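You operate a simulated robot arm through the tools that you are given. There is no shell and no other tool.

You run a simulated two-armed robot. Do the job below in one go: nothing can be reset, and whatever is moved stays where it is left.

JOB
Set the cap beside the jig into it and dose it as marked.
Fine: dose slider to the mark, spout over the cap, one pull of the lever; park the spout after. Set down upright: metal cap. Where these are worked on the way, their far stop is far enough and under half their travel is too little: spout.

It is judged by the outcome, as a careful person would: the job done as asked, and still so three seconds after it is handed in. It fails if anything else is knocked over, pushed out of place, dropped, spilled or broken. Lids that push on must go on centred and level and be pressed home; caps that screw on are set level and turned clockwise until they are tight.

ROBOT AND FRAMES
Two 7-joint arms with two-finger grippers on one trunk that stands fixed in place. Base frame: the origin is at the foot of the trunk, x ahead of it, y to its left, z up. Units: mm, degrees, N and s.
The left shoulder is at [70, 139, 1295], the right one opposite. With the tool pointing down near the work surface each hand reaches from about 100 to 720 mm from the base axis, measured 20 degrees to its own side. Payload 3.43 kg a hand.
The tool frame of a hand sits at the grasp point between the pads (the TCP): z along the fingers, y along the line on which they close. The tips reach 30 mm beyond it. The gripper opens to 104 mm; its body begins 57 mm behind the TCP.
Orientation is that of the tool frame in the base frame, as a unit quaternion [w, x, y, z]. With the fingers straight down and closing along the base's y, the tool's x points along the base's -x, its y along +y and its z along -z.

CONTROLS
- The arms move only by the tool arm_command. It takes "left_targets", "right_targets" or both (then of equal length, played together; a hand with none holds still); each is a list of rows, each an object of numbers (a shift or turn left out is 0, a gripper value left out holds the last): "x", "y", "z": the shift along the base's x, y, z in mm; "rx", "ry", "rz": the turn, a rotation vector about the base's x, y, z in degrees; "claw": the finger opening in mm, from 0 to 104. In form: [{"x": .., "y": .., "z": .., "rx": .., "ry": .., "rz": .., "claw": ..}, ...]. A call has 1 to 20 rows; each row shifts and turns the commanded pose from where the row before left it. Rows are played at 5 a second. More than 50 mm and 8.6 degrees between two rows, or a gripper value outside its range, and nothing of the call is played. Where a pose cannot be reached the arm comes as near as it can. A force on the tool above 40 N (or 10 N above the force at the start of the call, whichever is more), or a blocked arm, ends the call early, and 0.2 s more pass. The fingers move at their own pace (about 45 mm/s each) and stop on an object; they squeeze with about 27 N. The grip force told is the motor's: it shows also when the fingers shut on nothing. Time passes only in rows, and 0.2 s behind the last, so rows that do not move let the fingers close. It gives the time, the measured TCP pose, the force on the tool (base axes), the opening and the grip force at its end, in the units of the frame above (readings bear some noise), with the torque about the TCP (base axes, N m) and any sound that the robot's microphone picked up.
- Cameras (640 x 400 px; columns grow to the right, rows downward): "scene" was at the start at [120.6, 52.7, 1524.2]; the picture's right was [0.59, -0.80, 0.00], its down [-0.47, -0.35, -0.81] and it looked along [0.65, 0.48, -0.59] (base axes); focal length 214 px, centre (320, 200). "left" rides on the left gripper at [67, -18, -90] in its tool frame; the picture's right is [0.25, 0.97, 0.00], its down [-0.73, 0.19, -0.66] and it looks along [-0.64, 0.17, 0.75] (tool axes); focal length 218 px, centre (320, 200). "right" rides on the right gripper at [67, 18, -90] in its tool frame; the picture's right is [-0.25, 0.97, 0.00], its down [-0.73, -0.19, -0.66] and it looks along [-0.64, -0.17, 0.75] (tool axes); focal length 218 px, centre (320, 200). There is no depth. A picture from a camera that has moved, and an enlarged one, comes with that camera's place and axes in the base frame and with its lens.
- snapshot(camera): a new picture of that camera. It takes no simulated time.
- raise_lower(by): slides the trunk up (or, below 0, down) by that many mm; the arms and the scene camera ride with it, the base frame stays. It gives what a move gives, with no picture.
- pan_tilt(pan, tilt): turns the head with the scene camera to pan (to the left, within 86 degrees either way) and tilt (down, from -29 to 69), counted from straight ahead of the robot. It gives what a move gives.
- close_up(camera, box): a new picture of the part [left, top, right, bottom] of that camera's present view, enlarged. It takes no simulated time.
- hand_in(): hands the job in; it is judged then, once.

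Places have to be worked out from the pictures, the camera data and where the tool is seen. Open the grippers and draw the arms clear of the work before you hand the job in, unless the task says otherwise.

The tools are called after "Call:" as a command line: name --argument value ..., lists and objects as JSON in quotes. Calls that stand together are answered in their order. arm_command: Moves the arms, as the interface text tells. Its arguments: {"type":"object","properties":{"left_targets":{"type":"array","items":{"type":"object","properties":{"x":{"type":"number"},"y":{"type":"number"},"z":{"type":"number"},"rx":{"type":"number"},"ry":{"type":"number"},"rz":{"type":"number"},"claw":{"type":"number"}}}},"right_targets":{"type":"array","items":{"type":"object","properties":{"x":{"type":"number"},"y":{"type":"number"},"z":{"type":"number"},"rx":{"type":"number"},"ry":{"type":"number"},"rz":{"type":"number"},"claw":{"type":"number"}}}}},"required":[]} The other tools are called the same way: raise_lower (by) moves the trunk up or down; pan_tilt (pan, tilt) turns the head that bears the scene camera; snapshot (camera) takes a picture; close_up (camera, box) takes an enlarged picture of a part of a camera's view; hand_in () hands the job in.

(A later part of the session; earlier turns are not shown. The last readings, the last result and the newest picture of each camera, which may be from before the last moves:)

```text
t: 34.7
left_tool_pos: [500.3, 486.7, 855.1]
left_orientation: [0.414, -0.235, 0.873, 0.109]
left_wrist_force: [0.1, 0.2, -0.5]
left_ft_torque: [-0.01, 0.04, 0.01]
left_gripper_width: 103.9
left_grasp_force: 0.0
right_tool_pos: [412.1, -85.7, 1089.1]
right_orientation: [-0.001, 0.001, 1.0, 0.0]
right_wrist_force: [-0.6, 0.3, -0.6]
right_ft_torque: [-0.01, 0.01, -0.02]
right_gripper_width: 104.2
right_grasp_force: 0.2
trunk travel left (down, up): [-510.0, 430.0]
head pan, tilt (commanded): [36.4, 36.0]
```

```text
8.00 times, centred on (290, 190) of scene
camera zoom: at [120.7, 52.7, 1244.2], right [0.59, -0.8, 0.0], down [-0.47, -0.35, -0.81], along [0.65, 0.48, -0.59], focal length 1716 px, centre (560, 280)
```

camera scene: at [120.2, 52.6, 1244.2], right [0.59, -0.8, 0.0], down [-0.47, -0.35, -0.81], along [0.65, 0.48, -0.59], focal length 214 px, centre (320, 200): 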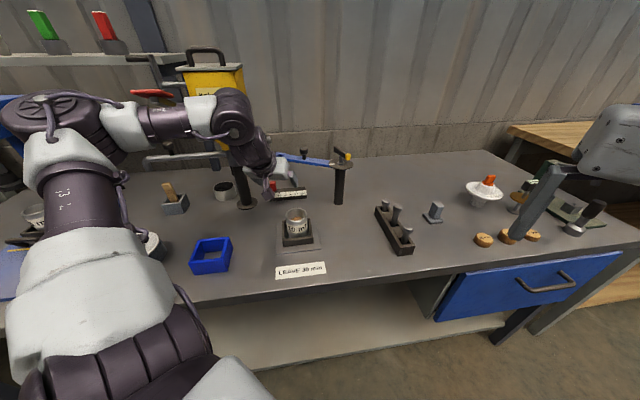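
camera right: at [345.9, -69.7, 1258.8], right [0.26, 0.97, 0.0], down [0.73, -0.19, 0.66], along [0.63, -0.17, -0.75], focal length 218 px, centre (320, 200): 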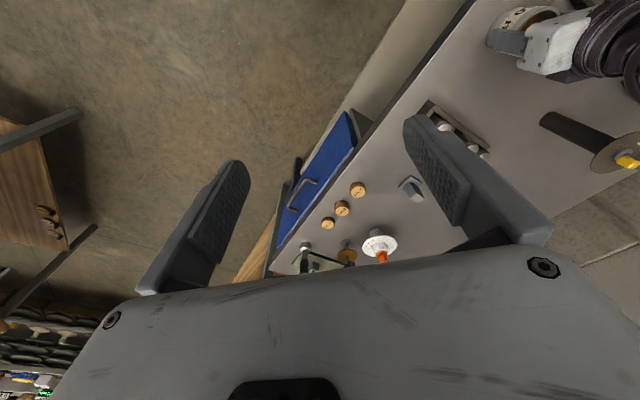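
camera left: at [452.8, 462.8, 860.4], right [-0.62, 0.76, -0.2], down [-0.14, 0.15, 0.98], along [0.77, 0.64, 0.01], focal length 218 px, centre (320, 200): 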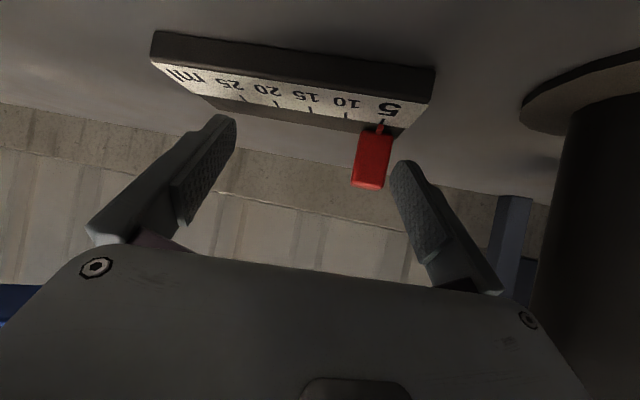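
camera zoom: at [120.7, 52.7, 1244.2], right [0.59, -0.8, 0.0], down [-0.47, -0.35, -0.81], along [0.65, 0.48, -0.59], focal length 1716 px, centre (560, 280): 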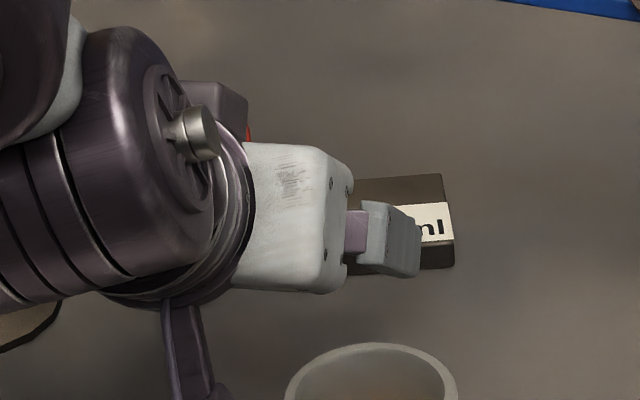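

The slider is at 10 with the hand clear of it. I raise the hand, then withdraw backwards above the cap's height to survey the spout and lever.

Call:
arm_command --left_targets '[{"z": 25}, {"z": 25}, {"z": 25}, {"x": -20, "y": -8, "z": 20}, {"x": -25, "y": -8, "z": 15}, {"x": -25, "y": -8, "z": 10}, {"x": -25, "y": -8}, {"x": -20, "y": 0}]'

Call:
snapshot --camera "left"

Call:
snapshot --camera "scene"

```text
t: 36.5
left_tool_pos: [393.7, 459.0, 972.7]
left_orientation: [0.413, -0.235, 0.873, 0.108]
left_wrist_force: [-0.7, 0.3, 0.7]
left_ft_torque: [0.02, -0.02, -0.02]
left_gripper_width: 103.9
left_grasp_force: 0.0
left hand out of reach, approached as far as the arm can: row 7, 8
right_tool_pos: [412.8, -83.8, 1089.4]
right_orientation: [-0.001, 0.0, 1.0, -0.001]
right_wrist_force: [0.1, 0.3, -0.5]
right_ft_torque: [-0.04, 0.01, -0.01]
right_gripper_width: 104.0
right_grasp_force: 0.0
trunk travel left (down, up): [-510.0, 430.0]
head pan, tilt (commanded): [36.4, 36.0]
```

```text
taken
camera left: at [305.4, 389.0, 976.7], right [-0.62, 0.76, -0.2], down [-0.14, 0.15, 0.98], along [0.77, 0.64, 0.01], focal length 218 px, centre (320, 200)
```

left: 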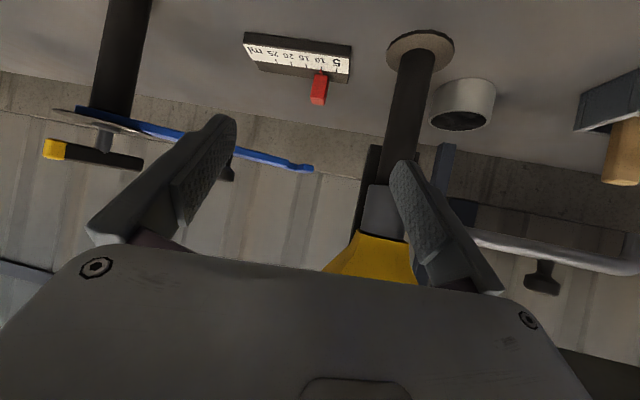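

```text
taken
camera scene: at [121.2, 54.6, 1244.0], right [0.59, -0.8, 0.0], down [-0.47, -0.35, -0.81], along [0.65, 0.48, -0.59], focal length 214 px, centre (320, 200)
```

scene: 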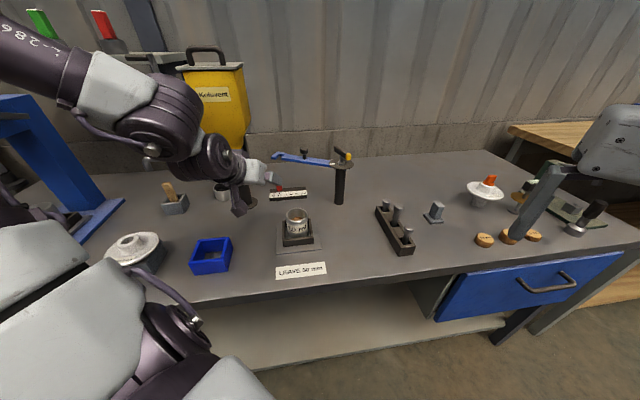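

The spout knob is near (326, 724, 1012) and the lever pad, recomputed, near (293, 573, 1165), so there is room beneath the pad. I turn the hand's heading more toward +x and check the arm takes it.

Call:
arm_command --left_targets '[{"x": -5, "y": 5, "z": 8, "rz": -6}, {"x": -5, "y": 5, "z": 8, "rz": -6}, {"x": -5, "y": 5, "z": 8, "rz": -6}, {"x": 0, "y": 0}]'

Call:
snapshot --camera "scene"

Call:
snapshot --camera "left"

```text
t: 37.5
left_tool_pos: [379.9, 472.6, 997.2]
left_orientation: [0.425, -0.094, 0.9, 0.041]
left_wrist_force: [0.5, -0.3, -0.1]
left_ft_torque: [0.01, -0.01, 0.02]
left_gripper_width: 104.0
left_grasp_force: 0.2
right_tool_pos: [413.5, -87.1, 1089.6]
right_orientation: [-0.001, 0.002, 1.0, 0.001]
right_wrist_force: [-0.1, 1.3, 0.3]
right_ft_torque: [-0.01, 0.02, 0.06]
right_gripper_width: 103.8
right_grasp_force: 0.2
trunk travel left (down, up): [-510.0, 430.0]
head pan, tilt (commanded): [36.4, 36.0]
```

```text
taken
camera scene: at [120.9, 52.4, 1244.1], right [0.59, -0.8, 0.0], down [-0.47, -0.35, -0.81], along [0.65, 0.48, -0.59], focal length 214 px, centre (320, 200)
```

scene: 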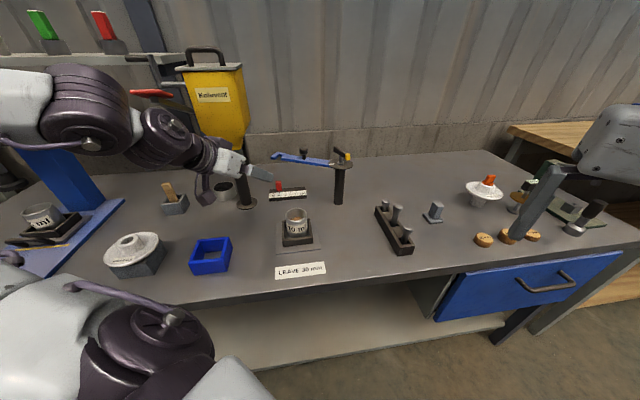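

```text
taken
camera left: at [274.4, 433.0, 1001.8], right [-0.36, 0.91, -0.2], down [-0.08, 0.18, 0.98], along [0.93, 0.36, 0.01], focal length 218 px, centre (320, 200)
```

left: 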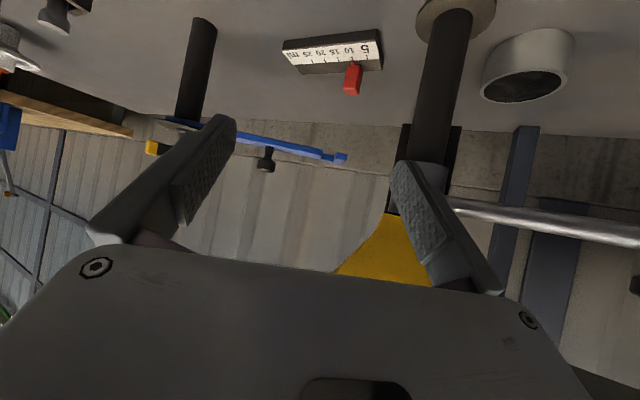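

The arm follows well with heading ~11° and lean 50°. I move along in front of the dispenser toward the spout knob, passing low beneath the lever pad.

Call:
arm_command --left_targets '[{"x": -20, "y": 14, "z": 2}, {"x": -20, "y": 14, "z": 2}, {"x": -20, "y": 14, "z": 2}, {"x": -20, "y": 14, "z": 2}, {"x": 0, "y": 0}]'

Call:
snapshot --camera "scene"

Call:
snapshot --camera "left"

```text
t: 38.7
left_tool_pos: [299.8, 529.5, 1007.6]
left_orientation: [0.424, -0.096, 0.899, 0.042]
left_wrist_force: [0.2, 0.6, -1.0]
left_ft_torque: [-0.04, 0.01, 0.01]
left_gripper_width: 103.9
left_grasp_force: 0.0
right_tool_pos: [413.1, -86.6, 1090.5]
right_orientation: [-0.001, 0.001, 1.0, 0.001]
right_wrist_force: [0.4, -0.5, 0.0]
right_ft_torque: [-0.01, 0.05, 0.0]
right_gripper_width: 104.2
right_grasp_force: 0.0
trunk travel left (down, up): [-510.0, 430.0]
head pan, tilt (commanded): [36.4, 36.0]
```

```text
taken
camera scene: at [121.2, 52.4, 1244.1], right [0.59, -0.8, 0.0], down [-0.47, -0.35, -0.81], along [0.65, 0.48, -0.59], focal length 214 px, centre (320, 200)
```

scene: 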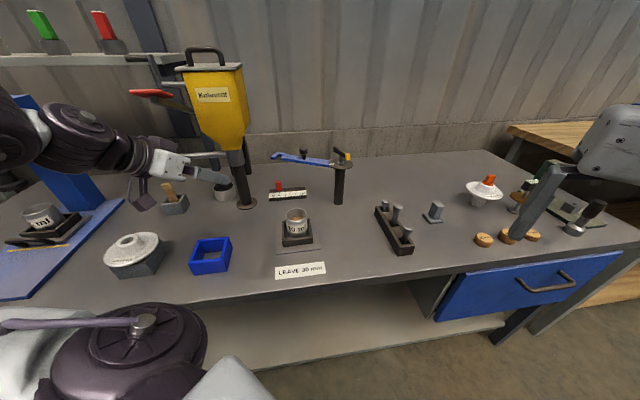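

```text
taken
camera left: at [193.7, 489.1, 1013.6], right [-0.36, 0.91, -0.2], down [-0.08, 0.18, 0.98], along [0.93, 0.37, 0.01], focal length 218 px, centre (320, 200)
```

left: 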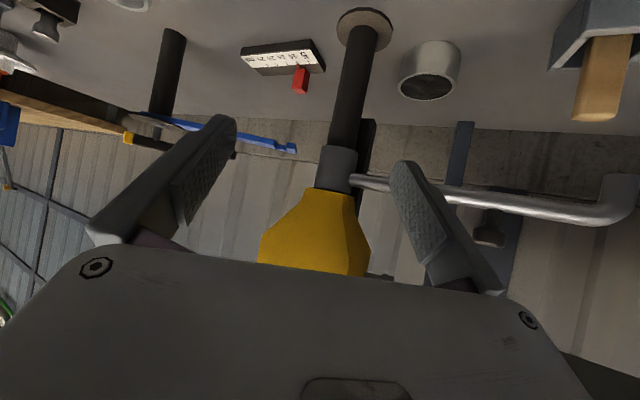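

Good view: knob at (329, 724, 1011), pipe centre z≈983. I continue along in front of it at a safe height and partly close the gripper for the approach.

Call:
arm_command --left_targets '[{"x": -17, "y": 23, "z": 2, "claw": 66}, {"x": -17, "y": 23, "z": 2}, {"x": -16, "y": 24, "z": 3}, {"x": -2, "y": 25, "z": 3}, {"x": -2, "y": 25, "z": 3}, {"x": -1, "y": 25, "z": 3}, {"x": 0, "y": 25, "z": 2}, {"x": 0, "y": 0}]'

Call:
snapshot --camera "scene"

Call:
snapshot --camera "left"

```text
t: 40.5
left_tool_pos: [243.6, 698.4, 1026.7]
left_orientation: [0.426, -0.094, 0.899, 0.042]
left_wrist_force: [-1.2, -0.1, -0.5]
left_ft_torque: [0.01, 0.02, -0.02]
left_gripper_width: 65.8
left_grasp_force: 0.0
right_tool_pos: [410.7, -86.7, 1088.4]
right_orientation: [0.0, 0.001, 1.0, 0.002]
right_wrist_force: [1.1, -0.4, 0.1]
right_ft_torque: [0.03, 0.06, 0.01]
right_gripper_width: 103.9
right_grasp_force: 0.1
trunk travel left (down, up): [-510.0, 430.0]
head pan, tilt (commanded): [36.4, 36.0]
```

```text
taken
camera scene: at [120.1, 52.1, 1244.3], right [0.59, -0.8, 0.0], down [-0.47, -0.35, -0.81], along [0.65, 0.48, -0.59], focal length 214 px, centre (320, 200)
```

scene: 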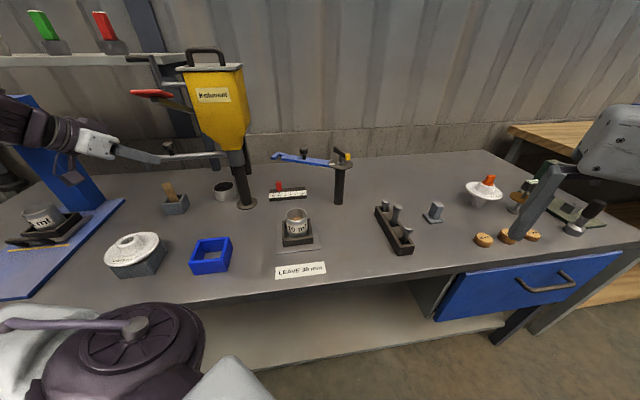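

```text
taken
camera left: at [138.7, 658.0, 1031.2], right [-0.36, 0.91, -0.2], down [-0.08, 0.18, 0.98], along [0.93, 0.37, 0.01], focal length 218 px, centre (320, 200)
```

left: 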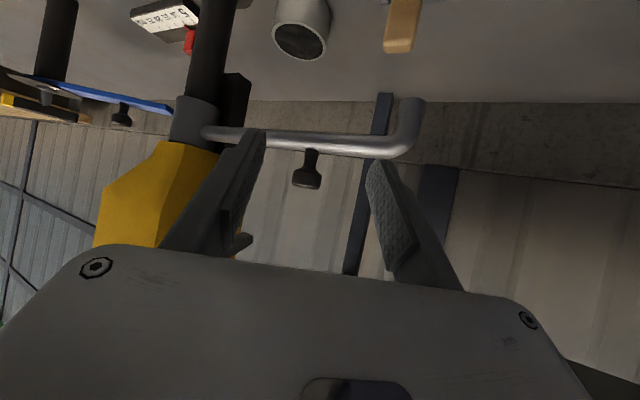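

The knob lies centred between the fingers. I advance 45 mm toward it at constant height and check.

Call:
arm_command --left_targets '[{"x": 22, "y": 4}, {"x": 22, "y": 4}, {"x": 0, "y": 0}]'

Call:
snapshot --camera "left"

Call:
close_up --camera "scene" --box '[60, 80, 260, 220]'

```text
t: 41.3
left_tool_pos: [289.6, 707.1, 1027.0]
left_orientation: [0.425, -0.095, 0.899, 0.042]
left_wrist_force: [0.2, -0.1, 0.1]
left_ft_torque: [0.01, 0.02, -0.02]
left_gripper_width: 65.9
left_grasp_force: 0.1
right_tool_pos: [411.8, -87.4, 1089.5]
right_orientation: [0.001, 0.001, 1.0, 0.001]
right_wrist_force: [0.2, -0.2, -0.7]
right_ft_torque: [0.01, 0.0, -0.02]
right_gripper_width: 103.9
right_grasp_force: 0.1
trunk travel left (down, up): [-510.0, 430.0]
head pan, tilt (commanded): [36.4, 36.0]
```

```text
taken
camera left: at [184.0, 667.0, 1030.5], right [-0.36, 0.91, -0.2], down [-0.08, 0.18, 0.98], along [0.93, 0.37, 0.01], focal length 218 px, centre (320, 200)
```

left: 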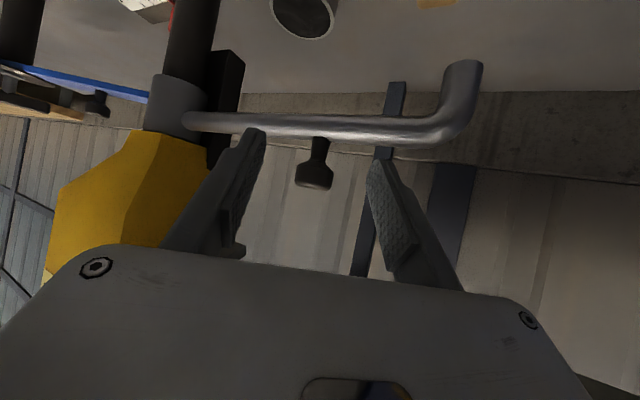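

```text
2.86 times, centred on (160, 150) of scene
camera zoom: at [119.8, 52.4, 1244.3], right [0.59, -0.8, 0.0], down [-0.47, -0.35, -0.81], along [0.65, 0.48, -0.59], focal length 613 px, centre (777, 343)
```

zoom: 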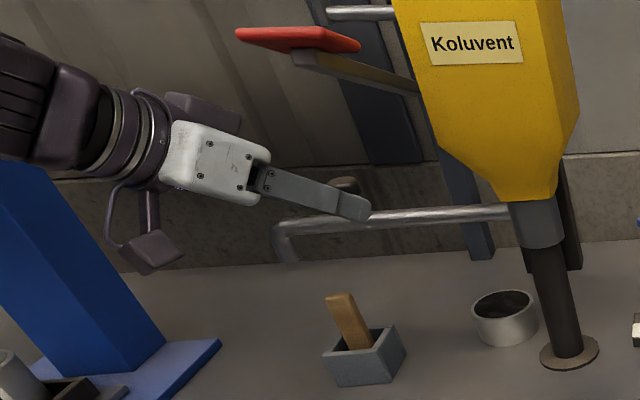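

The knob is centred sideways about 12 mm ahead of the grip point. I advance 15 mm and raise 4 mm to keep the tips clear of the pipe, then check once more.

Call:
arm_command --left_targets '[{"x": 5, "y": 0.5, "z": 4}, {"x": 10, "y": 1.5}, {"x": 0, "y": 0}]'

Call:
close_up --camera "left" --box '[200, 80, 440, 230]'

Call:
close_up --camera "scene" --box '[120, 110, 220, 180]'

```text
t: 42.1
left_tool_pos: [303.2, 709.4, 1030.2]
left_orientation: [0.425, -0.095, 0.899, 0.042]
left_wrist_force: [0.1, -0.2, -0.8]
left_ft_torque: [0.02, 0.03, 0.0]
left_gripper_width: 65.9
left_grasp_force: 0.1
right_tool_pos: [412.9, -86.1, 1090.2]
right_orientation: [0.0, 0.002, 1.0, 0.001]
right_wrist_force: [-0.4, 0.2, 0.3]
right_ft_torque: [-0.01, 0.02, -0.01]
right_gripper_width: 104.2
right_grasp_force: 0.1
trunk travel left (down, up): [-510.0, 430.0]
head pan, tilt (commanded): [36.4, 36.0]
```

```text
2.67 times, centred on (320, 155) of left
camera zoom: at [198.2, 669.0, 1033.9], right [-0.36, 0.91, -0.2], down [-0.08, 0.18, 0.98], along [0.93, 0.37, 0.01], focal length 582 px, centre (320, 320)
```

zoom: 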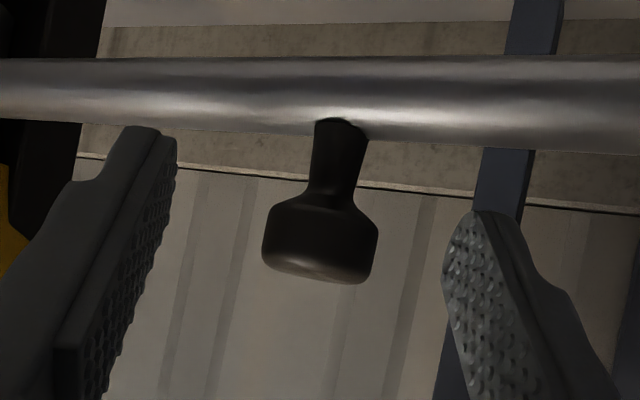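

```text
5.71 times, centred on (170, 145) of scene
camera zoom: at [120.2, 52.5, 1244.2], right [0.59, -0.8, 0.0], down [-0.47, -0.35, -0.81], along [0.65, 0.48, -0.59], focal length 1226 px, centre (1177, 514)
```

zoom: 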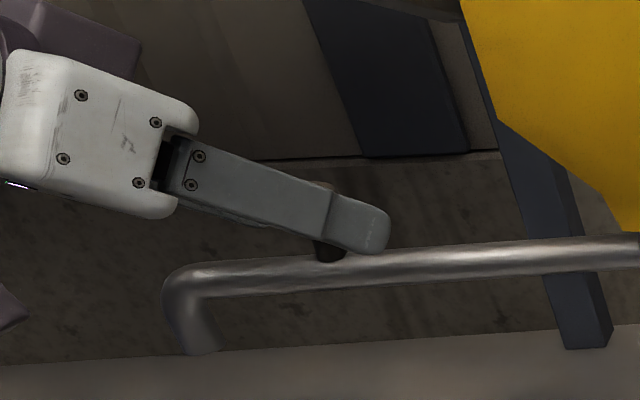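

The knob sits squarely between the pads, tips above the pipe. I close on it.

Call:
arm_command --left_targets '[{"claw": 15}, {"claw": 15}, {"claw": 15}, {"claw": 15}, {"claw": 15}]'

Call:
close_up --camera "left" --box '[200, 80, 440, 230]'

```text
t: 43.3
left_tool_pos: [303.0, 708.6, 1029.2]
left_orientation: [0.425, -0.095, 0.899, 0.042]
left_wrist_force: [-0.8, 1.9, 0.0]
left_ft_torque: [0.31, 0.2, 0.06]
left_gripper_width: 25.4
left_grasp_force: 45.1
right_tool_pos: [411.6, -85.0, 1089.0]
right_orientation: [-0.001, 0.001, 1.0, 0.0]
right_wrist_force: [-0.4, -1.0, -0.3]
right_ft_torque: [-0.01, -0.01, 0.01]
right_gripper_width: 104.3
right_grasp_force: 0.1
trunk travel left (down, up): [-510.0, 430.0]
head pan, tilt (commanded): [36.4, 36.0]
```

```text
2.67 times, centred on (320, 155) of left
camera zoom: at [198.1, 669.4, 1033.6], right [-0.36, 0.91, -0.2], down [-0.08, 0.18, 0.98], along [0.93, 0.37, 0.01], focal length 582 px, centre (320, 320)
```

zoom: 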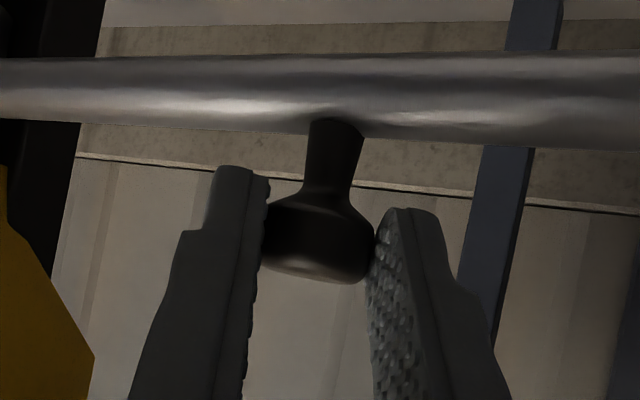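

The knob is held (25 mm). I pull it a first 10 mm along its arc (counter-clockwise seen from above) and check the force.

Call:
arm_command --left_targets '[{"x": -3.4, "y": -3.7}, {"x": -3.4, "y": -3.7}, {"x": 0, "y": 0}]'

Call:
close_up --camera "left" --box '[120, 50, 520, 250]'

```text
t: 44.1
left_tool_pos: [297.5, 703.1, 1029.9]
left_orientation: [0.425, -0.095, 0.899, 0.042]
left_wrist_force: [1.0, 2.0, -0.8]
left_ft_torque: [0.57, -0.27, 0.21]
left_gripper_width: 25.1
left_grasp_force: 44.8
right_tool_pos: [411.6, -85.7, 1089.1]
right_orientation: [0.0, 0.001, 1.0, 0.0]
right_wrist_force: [-0.1, 0.1, 0.7]
right_ft_torque: [0.04, 0.02, -0.01]
right_gripper_width: 104.2
right_grasp_force: 0.1
trunk travel left (down, up): [-510.0, 430.0]
head pan, tilt (commanded): [36.4, 36.0]
```

```text
1.60 times, centred on (320, 150) of left
camera zoom: at [191.7, 662.8, 1033.6], right [-0.36, 0.91, -0.2], down [-0.08, 0.18, 0.98], along [0.93, 0.37, 0.01], focal length 349 px, centre (320, 280)
```

zoom: 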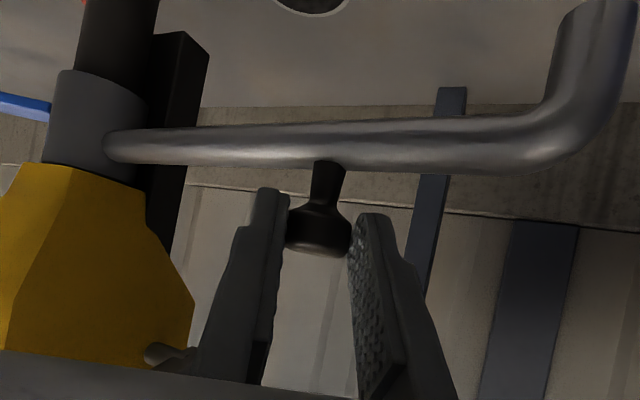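

The spout follows with about 2 N. I continue along the arc in two more steps and check.

Call:
arm_command --left_targets '[{"x": -7.2, "y": -10.3}, {"x": -6.6, "y": -10.9}, {"x": -5.4, "y": -11.3}, {"x": -4.8, "y": -11.5}, {"x": 0, "y": 0}]'

Call:
close_up --camera "left" --box '[120, 50, 520, 250]'

Call:
snapshot --camera "scene"

```text
t: 45.3
left_tool_pos: [271.9, 659.7, 1028.9]
left_orientation: [0.426, -0.095, 0.899, 0.042]
left_wrist_force: [-5.1, 5.6, 5.3]
left_ft_torque: [0.2, -0.34, 0.72]
left_gripper_width: 24.5
left_grasp_force: 45.0
right_tool_pos: [411.1, -84.5, 1090.4]
right_orientation: [-0.001, 0.001, 1.0, 0.0]
right_wrist_force: [0.0, 1.4, 0.4]
right_ft_torque: [0.02, 0.02, 0.02]
right_gripper_width: 103.9
right_grasp_force: 0.1
trunk travel left (down, up): [-510.0, 430.0]
head pan, tilt (commanded): [36.4, 36.0]
```

```text
1.60 times, centred on (320, 150) of left
camera zoom: at [165.7, 619.4, 1033.1], right [-0.36, 0.91, -0.2], down [-0.09, 0.18, 0.98], along [0.93, 0.37, 0.01], focal length 349 px, centre (320, 280)
```

zoom: 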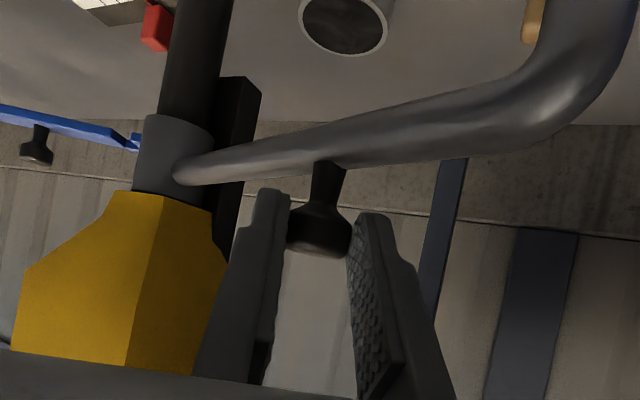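

```text
taken
camera scene: at [118.9, 53.2, 1244.4], right [0.59, -0.8, 0.0], down [-0.47, -0.35, -0.81], along [0.65, 0.48, -0.59], focal length 214 px, centre (320, 200)
```

scene: 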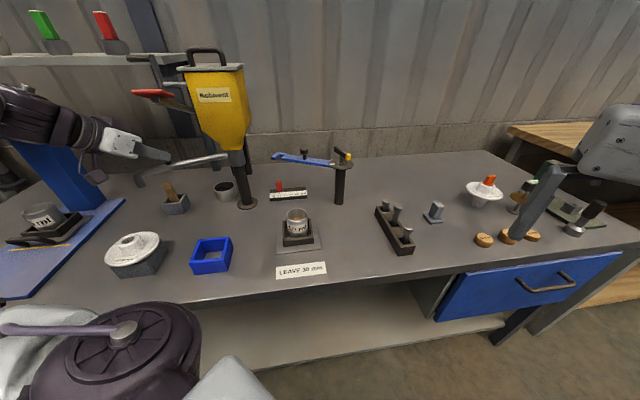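

The force is small (about 7 N, mostly radial), so I shift the path slightly outward and continue under the lever pad to about 180°.

Call:
arm_command --left_targets '[{"x": -5.4, "y": -13.8}, {"x": -4, "y": -14.4}, {"x": -2, "y": -14.6}, {"x": -0.6, "y": -14.7}, {"x": 0, "y": 0}]'

Call:
close_up --camera "left" --box '[120, 50, 520, 250]'

Call:
close_up --camera "scene" --box '[60, 70, 260, 220]'

```text
t: 46.5
left_tool_pos: [260.9, 599.0, 1029.0]
left_orientation: [0.426, -0.094, 0.899, 0.041]
left_wrist_force: [-5.2, -1.5, 2.2]
left_ft_torque: [0.41, -0.38, -0.1]
left_gripper_width: 25.1
left_grasp_force: 45.1
right_tool_pos: [410.1, -86.6, 1089.8]
right_orientation: [0.0, 0.0, 1.0, 0.002]
right_wrist_force: [0.7, -0.2, -0.1]
right_ft_torque: [-0.01, 0.0, 0.02]
right_gripper_width: 104.0
right_grasp_force: 0.1
trunk travel left (down, up): [-510.0, 430.0]
head pan, tilt (commanded): [36.4, 36.0]
```

```text
1.60 times, centred on (320, 150) of left
camera zoom: at [154.9, 559.3, 1033.2], right [-0.35, 0.91, -0.2], down [-0.08, 0.18, 0.98], along [0.93, 0.36, 0.01], focal length 349 px, centre (320, 280)
```

zoom: 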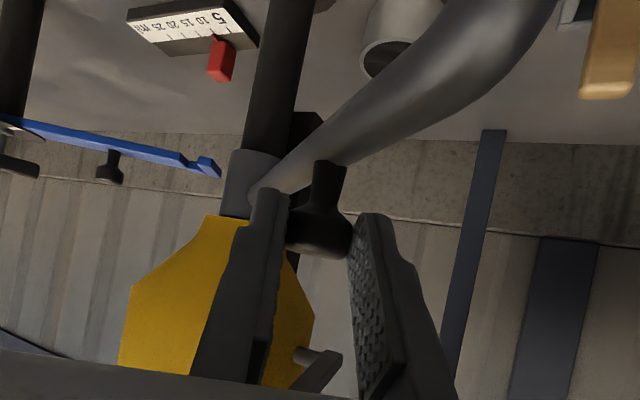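

```text
2.67 times, centred on (160, 145) of scene
camera zoom: at [119.1, 52.0, 1244.3], right [0.59, -0.81, 0.0], down [-0.47, -0.35, -0.81], along [0.65, 0.48, -0.59], focal length 572 px, centre (747, 347)
```

zoom: 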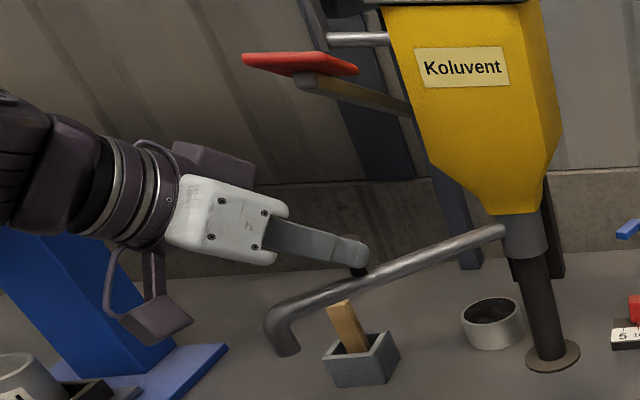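

The spout is now at about 180° and tracks well. I go on along the arc to about 205°.

Call:
arm_command --left_targets '[{"x": -1, "y": -13}, {"x": 0.3, "y": -13}, {"x": 3, "y": -14.3}, {"x": 4.5, "y": -14.3}, {"x": 3.3, "y": -8}, {"x": 0, "y": 0}]'

Call:
close_up --camera "left" --box '[120, 0, 520, 250]'

Call:
close_up --camera "scene" --box '[60, 70, 260, 220]'

```text
t: 47.9
left_tool_pos: [268.5, 539.2, 1029.2]
left_orientation: [0.425, -0.095, 0.899, 0.041]
left_wrist_force: [-13.8, 0.3, -1.7]
left_ft_torque: [-0.06, 0.88, 0.7]
left_gripper_width: 25.2
left_grasp_force: 44.7
right_tool_pos: [409.2, -85.7, 1090.0]
right_orientation: [0.0, 0.001, 1.0, 0.0]
right_wrist_force: [0.5, 0.7, 0.1]
right_ft_torque: [-0.01, -0.03, -0.01]
right_gripper_width: 103.8
right_grasp_force: 0.0
trunk travel left (down, up): [-510.0, 430.0]
head pan, tilt (commanded): [36.4, 36.0]
```

```text
1.60 times, centred on (320, 125) of left
camera zoom: at [162.9, 498.8, 1033.3], right [-0.36, 0.91, -0.2], down [-0.08, 0.18, 0.98], along [0.93, 0.37, 0.01], focal length 349 px, centre (320, 320)
```

zoom: 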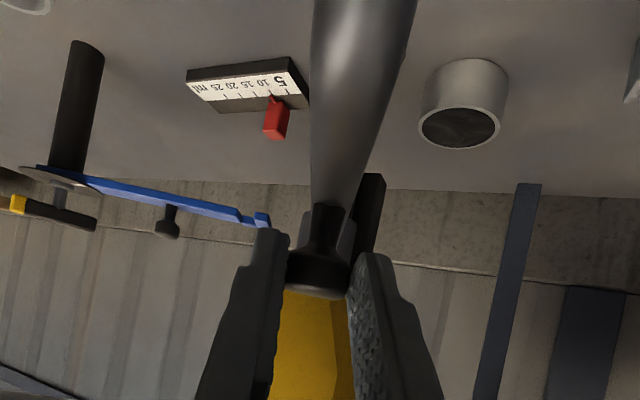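

```text
2.67 times, centred on (160, 145) of scene
camera zoom: at [117.7, 52.8, 1244.4], right [0.59, -0.8, 0.0], down [-0.47, -0.35, -0.81], along [0.65, 0.48, -0.59], focal length 572 px, centre (747, 347)
```

zoom: 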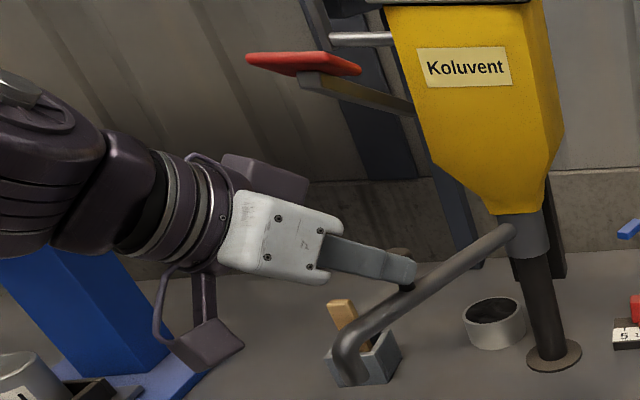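

The radial force has grown to about 14 N, so I loosen the grip a little to let it settle and re-centre on the knob before continuing.

Call:
arm_command --left_targets '[{"claw": 38}, {"claw": 38}]'

Call:
close_up --camera "left" --box '[200, 80, 440, 230]'

```text
t: 48.5
left_tool_pos: [271.7, 538.2, 1030.8]
left_orientation: [0.426, -0.095, 0.899, 0.042]
left_wrist_force: [-0.4, -0.1, 0.4]
left_ft_torque: [0.01, 0.0, 0.01]
left_gripper_width: 37.9
left_grasp_force: 0.0
right_tool_pos: [411.4, -86.6, 1088.9]
right_orientation: [0.0, 0.0, 1.0, 0.001]
right_wrist_force: [0.2, 0.6, 0.2]
right_ft_torque: [-0.03, 0.04, 0.01]
right_gripper_width: 104.0
right_grasp_force: 0.1
trunk travel left (down, up): [-510.0, 430.0]
head pan, tilt (commanded): [36.4, 36.0]
```

```text
2.67 times, centred on (320, 155) of left
camera zoom: at [166.0, 498.9, 1033.5], right [-0.36, 0.91, -0.2], down [-0.09, 0.18, 0.98], along [0.93, 0.37, 0.01], focal length 582 px, centre (320, 320)
```

zoom: 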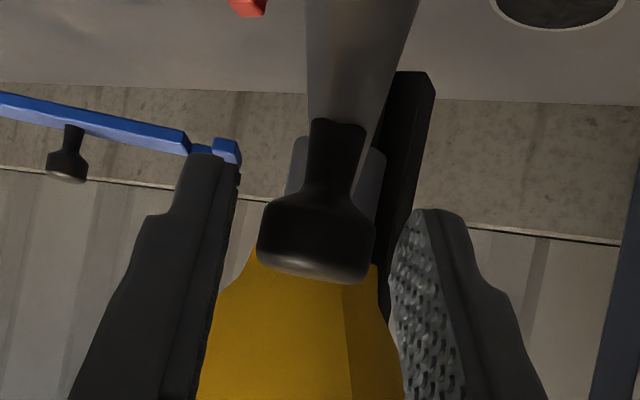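

Released, the forces vanished; fitting the track, the pivot is near (446, 600) and the knob radius ~171 mm, angle now ~200°. I re-grip and follow that arc to about 230°.

Call:
arm_command --left_targets '[{"claw": 15}, {"claw": 15}, {"claw": 15}, {"x": 5.5, "y": -13.1}, {"x": 6.6, "y": -12.7}, {"x": 8, "y": -12.5}, {"x": 9.2, "y": -12.1}, {"x": 0, "y": 0}]'

Call:
close_up --camera "left" --box '[120, 0, 520, 250]'

Call:
close_up --camera "scene" --box '[60, 70, 320, 265]'

```text
t: 50.3
left_tool_pos: [303.3, 487.0, 1028.2]
left_orientation: [0.426, -0.094, 0.899, 0.042]
left_wrist_force: [1.8, -1.4, 2.2]
left_ft_torque: [0.26, -0.16, -0.32]
left_gripper_width: 24.9
left_grasp_force: 44.4
right_tool_pos: [411.4, -87.3, 1089.1]
right_orientation: [0.0, 0.0, 1.0, 0.001]
right_wrist_force: [-0.2, 0.4, -0.2]
right_ft_torque: [-0.01, 0.04, 0.01]
right_gripper_width: 103.8
right_grasp_force: 0.0
trunk travel left (down, up): [-510.0, 430.0]
head pan, tilt (commanded): [36.4, 36.0]
```

```text
1.60 times, centred on (320, 125) of left
camera zoom: at [197.0, 446.3, 1033.0], right [-0.35, 0.91, -0.2], down [-0.08, 0.18, 0.98], along [0.93, 0.36, 0.01], focal length 349 px, centre (320, 320)
```

zoom: 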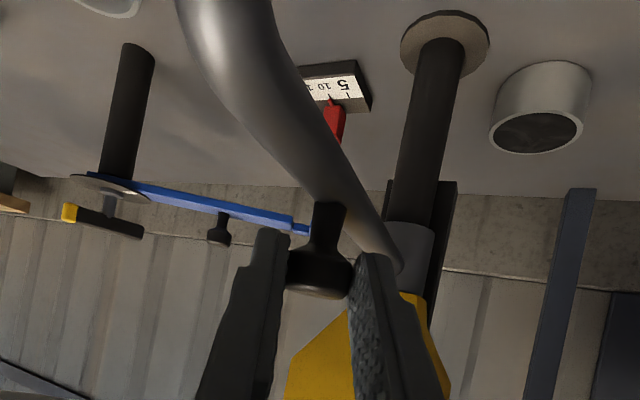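

```text
2.05 times, centred on (190, 168) of scene
camera zoom: at [120.3, 51.8, 1244.3], right [0.59, -0.81, 0.0], down [-0.47, -0.35, -0.81], along [0.65, 0.48, -0.59], focal length 440 px, centre (587, 267)
```

zoom: 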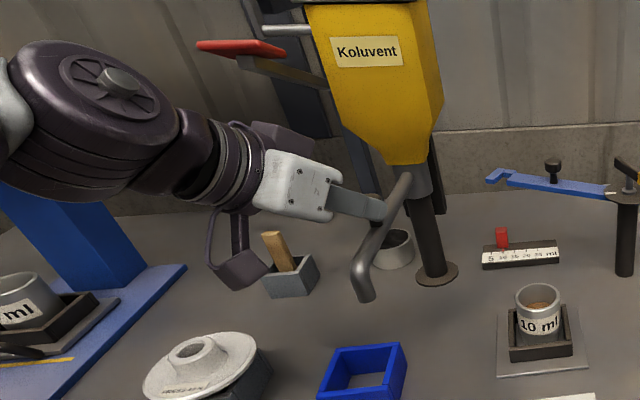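

Forces are small at ~220°. I continue the arc to about 248°.

Call:
arm_command --left_targets '[{"x": 9.7, "y": -11}, {"x": 10.6, "y": -10.5}, {"x": 11.9, "y": -9}, {"x": 12.7, "y": -8.2}, {"x": 13.4, "y": -6.8}, {"x": 8, "y": -3.5}, {"x": 0, "y": 0}]'

Call:
close_up --camera "left" --box '[120, 0, 520, 250]'

Call:
close_up --camera "scene" --box '[100, 70, 360, 265]'

```text
t: 51.9
left_tool_pos: [367.1, 439.6, 1028.6]
left_orientation: [0.425, -0.095, 0.899, 0.041]
left_wrist_force: [1.5, 2.9, 4.4]
left_ft_torque: [0.16, 0.67, 0.11]
left_gripper_width: 25.0
left_grasp_force: 44.7
right_tool_pos: [412.9, -87.3, 1090.2]
right_orientation: [0.001, 0.001, 1.0, 0.0]
right_wrist_force: [0.1, -0.5, -0.3]
right_ft_torque: [0.01, -0.02, -0.04]
right_gripper_width: 103.9
right_grasp_force: 0.0
trunk travel left (down, up): [-510.0, 430.0]
head pan, tilt (commanded): [36.4, 36.0]
```

```text
1.60 times, centred on (320, 125) of left
camera zoom: at [261.6, 399.5, 1032.8], right [-0.36, 0.91, -0.2], down [-0.08, 0.18, 0.98], along [0.93, 0.37, 0.01], focal length 349 px, centre (320, 320)
```

zoom: 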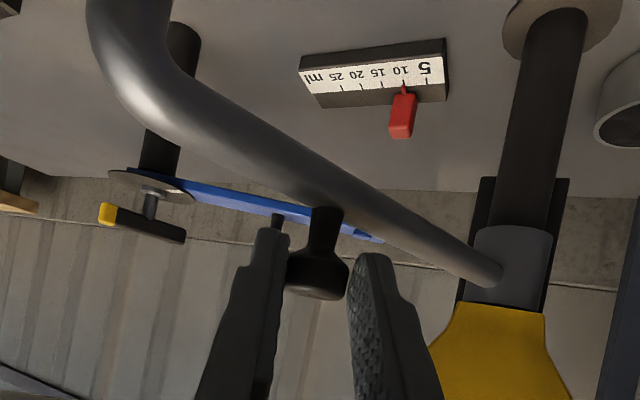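

```text
2.05 times, centred on (230, 168) of scene
camera zoom: at [120.3, 52.8, 1244.2], right [0.59, -0.8, 0.0], down [-0.47, -0.35, -0.81], along [0.65, 0.48, -0.59], focal length 440 px, centre (505, 267)
```

zoom: 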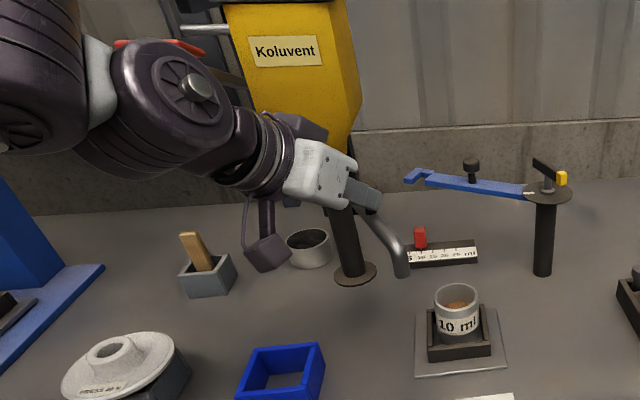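

The spout is at ~247°. I continue gently toward the far stop over the jig, watching the force.

Call:
arm_command --left_targets '[{"x": 11.5, "y": -4.6}, {"x": 11.8, "y": -3.8}, {"x": 12, "y": -2.8}, {"x": 8, "y": -1.4}, {"x": 0, "y": 0}]'

Call:
close_up --camera "left" --box '[40, 0, 520, 300]'

Call:
close_up --camera "scene" --box '[200, 120, 360, 270]'

```text
t: 53.1
left_tool_pos: [409.8, 429.0, 1027.9]
left_orientation: [0.425, -0.096, 0.899, 0.041]
left_wrist_force: [-2.2, 10.2, 4.1]
left_ft_torque: [-0.03, 0.88, 0.47]
left_gripper_width: 24.4
left_grasp_force: 44.9
right_tool_pos: [410.7, -84.5, 1090.6]
right_orientation: [0.0, 0.0, 1.0, 0.0]
right_wrist_force: [0.1, -0.4, 0.1]
right_ft_torque: [0.0, 0.0, -0.01]
right_gripper_width: 104.1
right_grasp_force: 0.1
trunk travel left (down, up): [-510.0, 430.0]
head pan, tilt (commanded): [36.4, 36.0]
```

```text
1.33 times, centred on (280, 150) of left
camera zoom: at [303.7, 389.4, 1032.6], right [-0.36, 0.91, -0.2], down [-0.08, 0.18, 0.98], along [0.93, 0.37, 0.01], focal length 291 px, centre (373, 267)
```

zoom: 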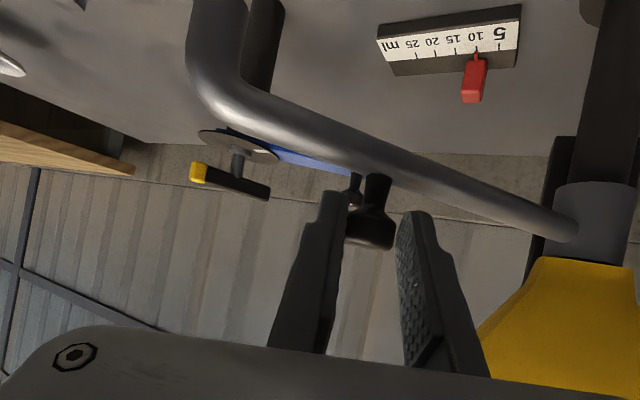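

```text
2.67 times, centred on (280, 195) of scene
camera zoom: at [119.9, 54.5, 1244.2], right [0.59, -0.8, 0.0], down [-0.47, -0.35, -0.81], along [0.65, 0.48, -0.59], focal length 572 px, centre (427, 213)
```

zoom: 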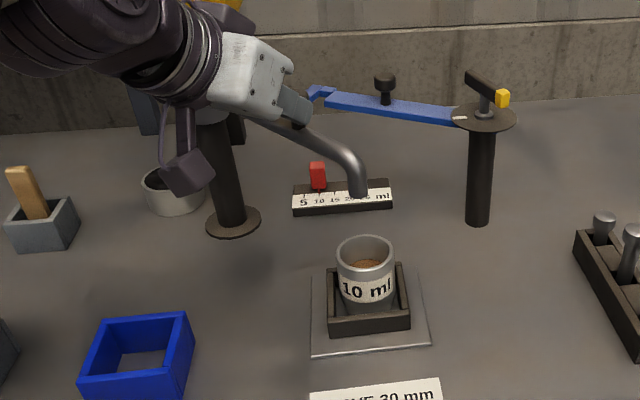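

The pipe now points at about 266° with the outlet close above the cap. I push a little further to feel for the far stop, easing the radial load.

Call:
arm_command --left_targets '[{"x": 4, "y": 1.5}, {"x": 4, "y": 0.5}, {"x": 0, "y": 0}]'

Call:
close_up --camera "left" --box '[40, 0, 520, 300]'

Call:
close_up --camera "scene" --box '[260, 160, 356, 250]'

```text
t: 53.9
left_tool_pos: [410.2, 429.5, 1028.6]
left_orientation: [0.424, -0.095, 0.9, 0.042]
left_wrist_force: [-36.9, 1.2, -2.8]
left_ft_torque: [-0.06, 0.42, 0.5]
left_gripper_width: 24.7
left_grasp_force: 44.5
right_tool_pos: [405.9, -85.4, 1091.8]
right_orientation: [0.003, 0.001, 1.0, 0.0]
right_wrist_force: [1.4, 0.1, 0.4]
right_ft_torque: [-0.02, -0.02, -0.03]
right_gripper_width: 103.8
right_grasp_force: 0.0
trunk travel left (down, up): [-510.0, 430.0]
head pan, tilt (commanded): [36.4, 36.0]
```

```text
1.33 times, centred on (280, 150) of left
camera zoom: at [305.5, 389.9, 1032.7], right [-0.36, 0.91, -0.2], down [-0.08, 0.18, 0.98], along [0.93, 0.37, 0.01], focal length 291 px, centre (373, 267)
```

zoom: 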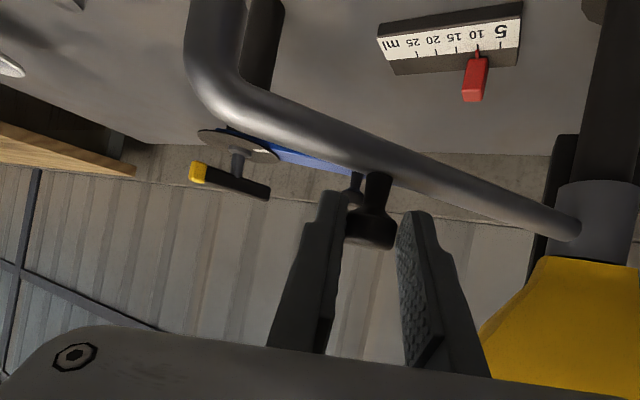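

```text
4.44 times, centred on (308, 205) of scene
camera zoom: at [112.7, 53.1, 1244.8], right [0.59, -0.8, 0.0], down [-0.47, -0.35, -0.81], along [0.65, 0.48, -0.58], focal length 953 px, centre (373, 178)
```

zoom: 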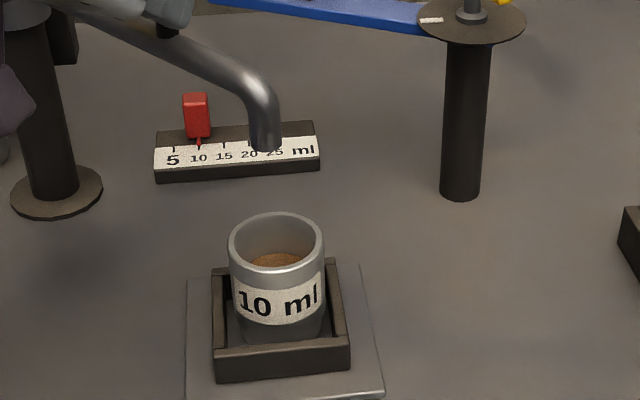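

The spout is hard against its far stop (37 N, no movement) with the outlet above the cap. I open the gripper to release it and back the hand away.

Call:
arm_command --left_targets '[{"x": -3, "claw": 30}, {"x": -3, "claw": 45}, {"claw": 60}, {"claw": 60}]'

Call:
close_up --camera "left" --box '[40, 0, 520, 300]'

Call:
close_up --camera "scene" --box '[260, 160, 356, 250]'

```text
t: 54.9
left_tool_pos: [411.3, 428.0, 1028.2]
left_orientation: [0.425, -0.096, 0.899, 0.042]
left_wrist_force: [0.7, 0.3, 0.9]
left_ft_torque: [-0.01, -0.01, 0.02]
left_gripper_width: 60.2
left_grasp_force: 0.1
right_tool_pos: [412.7, -86.6, 1090.1]
right_orientation: [0.002, 0.001, 1.0, 0.002]
right_wrist_force: [0.8, -0.1, 0.7]
right_ft_torque: [-0.02, -0.01, -0.03]
right_gripper_width: 104.0
right_grasp_force: 0.0
trunk travel left (down, up): [-510.0, 430.0]
head pan, tilt (commanded): [36.4, 36.0]
```

```text
1.33 times, centred on (280, 150) of left
camera zoom: at [306.3, 388.1, 1032.8], right [-0.36, 0.91, -0.2], down [-0.08, 0.18, 0.98], along [0.93, 0.37, 0.01], focal length 291 px, centre (373, 267)
```

zoom: 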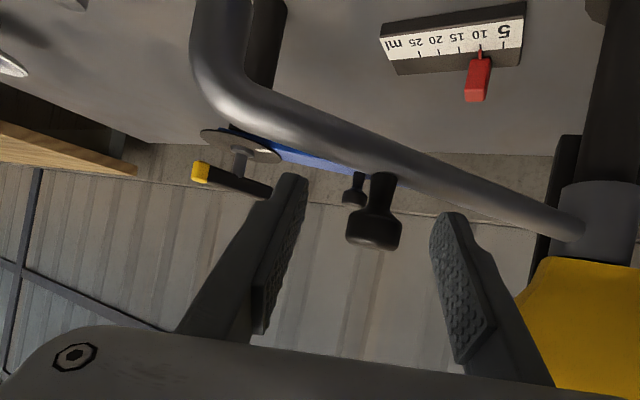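

```text
4.44 times, centred on (308, 205) of scene
camera zoom: at [120.2, 52.4, 1244.2], right [0.59, -0.8, 0.0], down [-0.47, -0.35, -0.81], along [0.65, 0.48, -0.59], focal length 953 px, centre (373, 178)
```

zoom: 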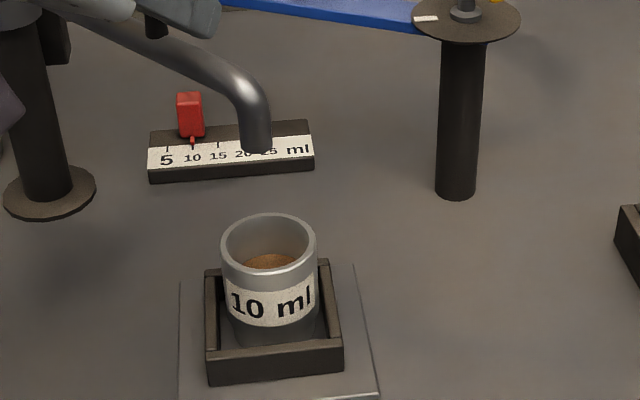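

The outlet ray passes right through (433, 363, 946), i.e. over the cap's centre, and the slider pointer is on 10. I withdraw the open fingers straight back from the knob.

Call:
arm_command --left_targets '[{"x": -12, "y": -2.4, "z": 1}, {"x": -15, "y": -3, "z": 1}, {"x": -20, "y": -4, "z": 3}, {"x": -20, "y": -4, "z": 10}, {"x": 0, "y": 0}]'

Call:
snapshot --camera "left"

Call:
snapshot --camera "scene"

```text
t: 56.1
left_tool_pos: [348.2, 419.8, 1042.6]
left_orientation: [0.423, -0.095, 0.9, 0.041]
left_wrist_force: [0.0, 0.7, -0.1]
left_ft_torque: [-0.02, -0.04, 0.03]
left_gripper_width: 60.0
left_grasp_force: 0.1
right_tool_pos: [412.2, -84.2, 1089.2]
right_orientation: [-0.001, 0.001, 1.0, -0.001]
right_wrist_force: [0.3, 0.0, 1.0]
right_ft_torque: [-0.08, 0.02, -0.01]
right_gripper_width: 104.0
right_grasp_force: 0.0
trunk travel left (down, up): [-510.0, 430.0]
head pan, tilt (commanded): [36.4, 36.0]
```

```text
taken
camera left: at [242.7, 379.8, 1047.5], right [-0.36, 0.91, -0.2], down [-0.08, 0.19, 0.98], along [0.93, 0.37, 0.01], focal length 218 px, centre (320, 200)
```

left: 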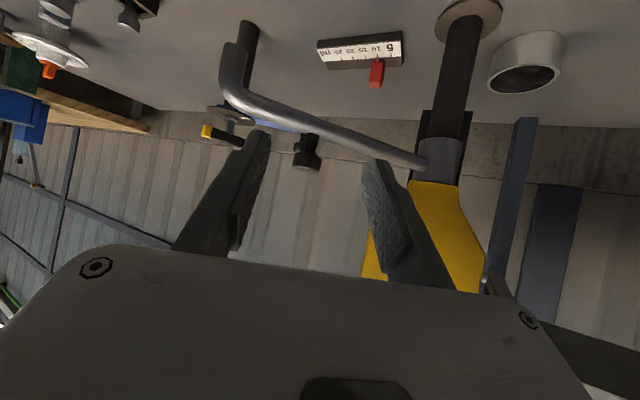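

```text
taken
camera scene: at [122.0, 54.8, 1243.9], right [0.59, -0.8, 0.0], down [-0.47, -0.35, -0.81], along [0.65, 0.48, -0.59], focal length 214 px, centre (320, 200)
```

scene: 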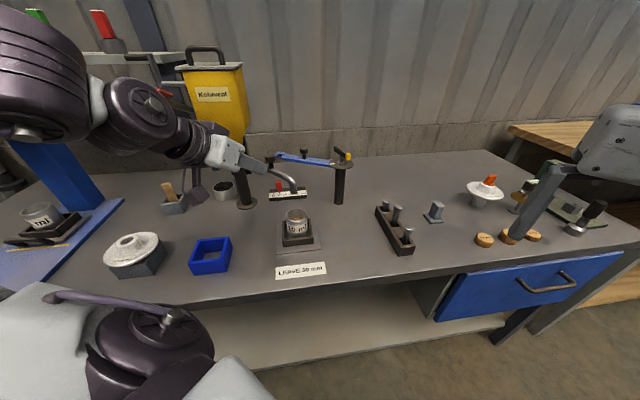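

The spout stayed at the stop. I now bring the hand back and up, closing the fingers, toward a point in front of and above the red lever pad.

Call:
arm_command --left_targets '[{"x": -35, "y": 5, "z": 25, "rz": 5, "claw": 20}, {"x": -35, "y": 5, "z": 25, "rz": 5, "claw": 0}, {"x": -35, "y": 5, "z": 25, "rz": 5, "claw": 0}, {"x": -5, "y": 15, "z": 40, "rz": 5}, {"x": -5, "y": 15, "z": 40, "rz": 5}, {"x": -5, "y": 15, "z": 40, "rz": 5}, {"x": 0, "y": 0}]'

Call:
snapshot --camera "left"

Call:
snapshot --camera "scene"

```text
t: 57.7
left_tool_pos: [243.9, 490.5, 1216.4]
left_orientation: [0.402, -0.324, 0.844, 0.149]
left_wrist_force: [-0.2, -0.7, -0.5]
left_ft_torque: [0.0, -0.05, 0.01]
left_gripper_width: 0.2
left_grasp_force: 26.9
left hand out of reach, approached as far as the arm can: row 1, 6
right_tool_pos: [410.5, -85.9, 1089.5]
right_orientation: [0.0, 0.001, 1.0, 0.001]
right_wrist_force: [-0.5, -0.4, -0.1]
right_ft_torque: [0.0, 0.02, 0.0]
right_gripper_width: 104.2
right_grasp_force: 0.0
trunk travel left (down, up): [-510.0, 430.0]
head pan, tilt (commanded): [36.4, 36.0]
```

```text
taken
camera left: at [173.1, 403.8, 1221.4], right [-0.76, 0.61, -0.2], down [-0.17, 0.12, 0.98], along [0.62, 0.78, 0.01], focal length 218 px, centre (320, 200)
```

left: 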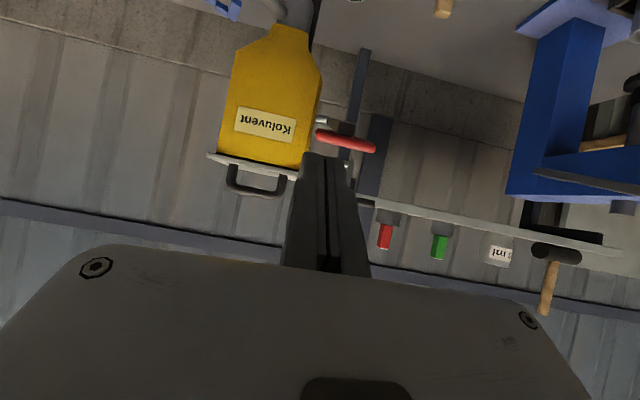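

```text
taken
camera scene: at [119.7, 52.4, 1244.3], right [0.59, -0.8, 0.0], down [-0.47, -0.35, -0.81], along [0.65, 0.48, -0.59], focal length 214 px, centre (320, 200)
```

scene: 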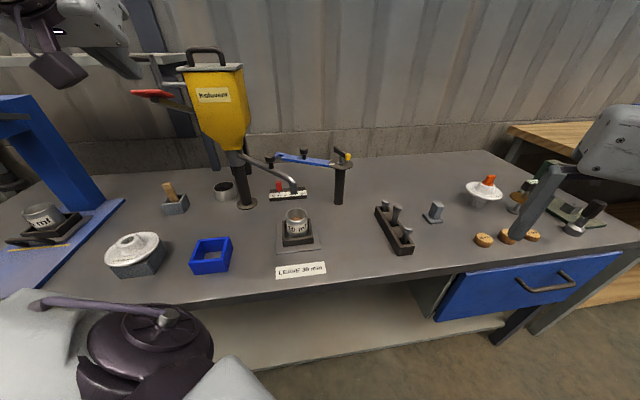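

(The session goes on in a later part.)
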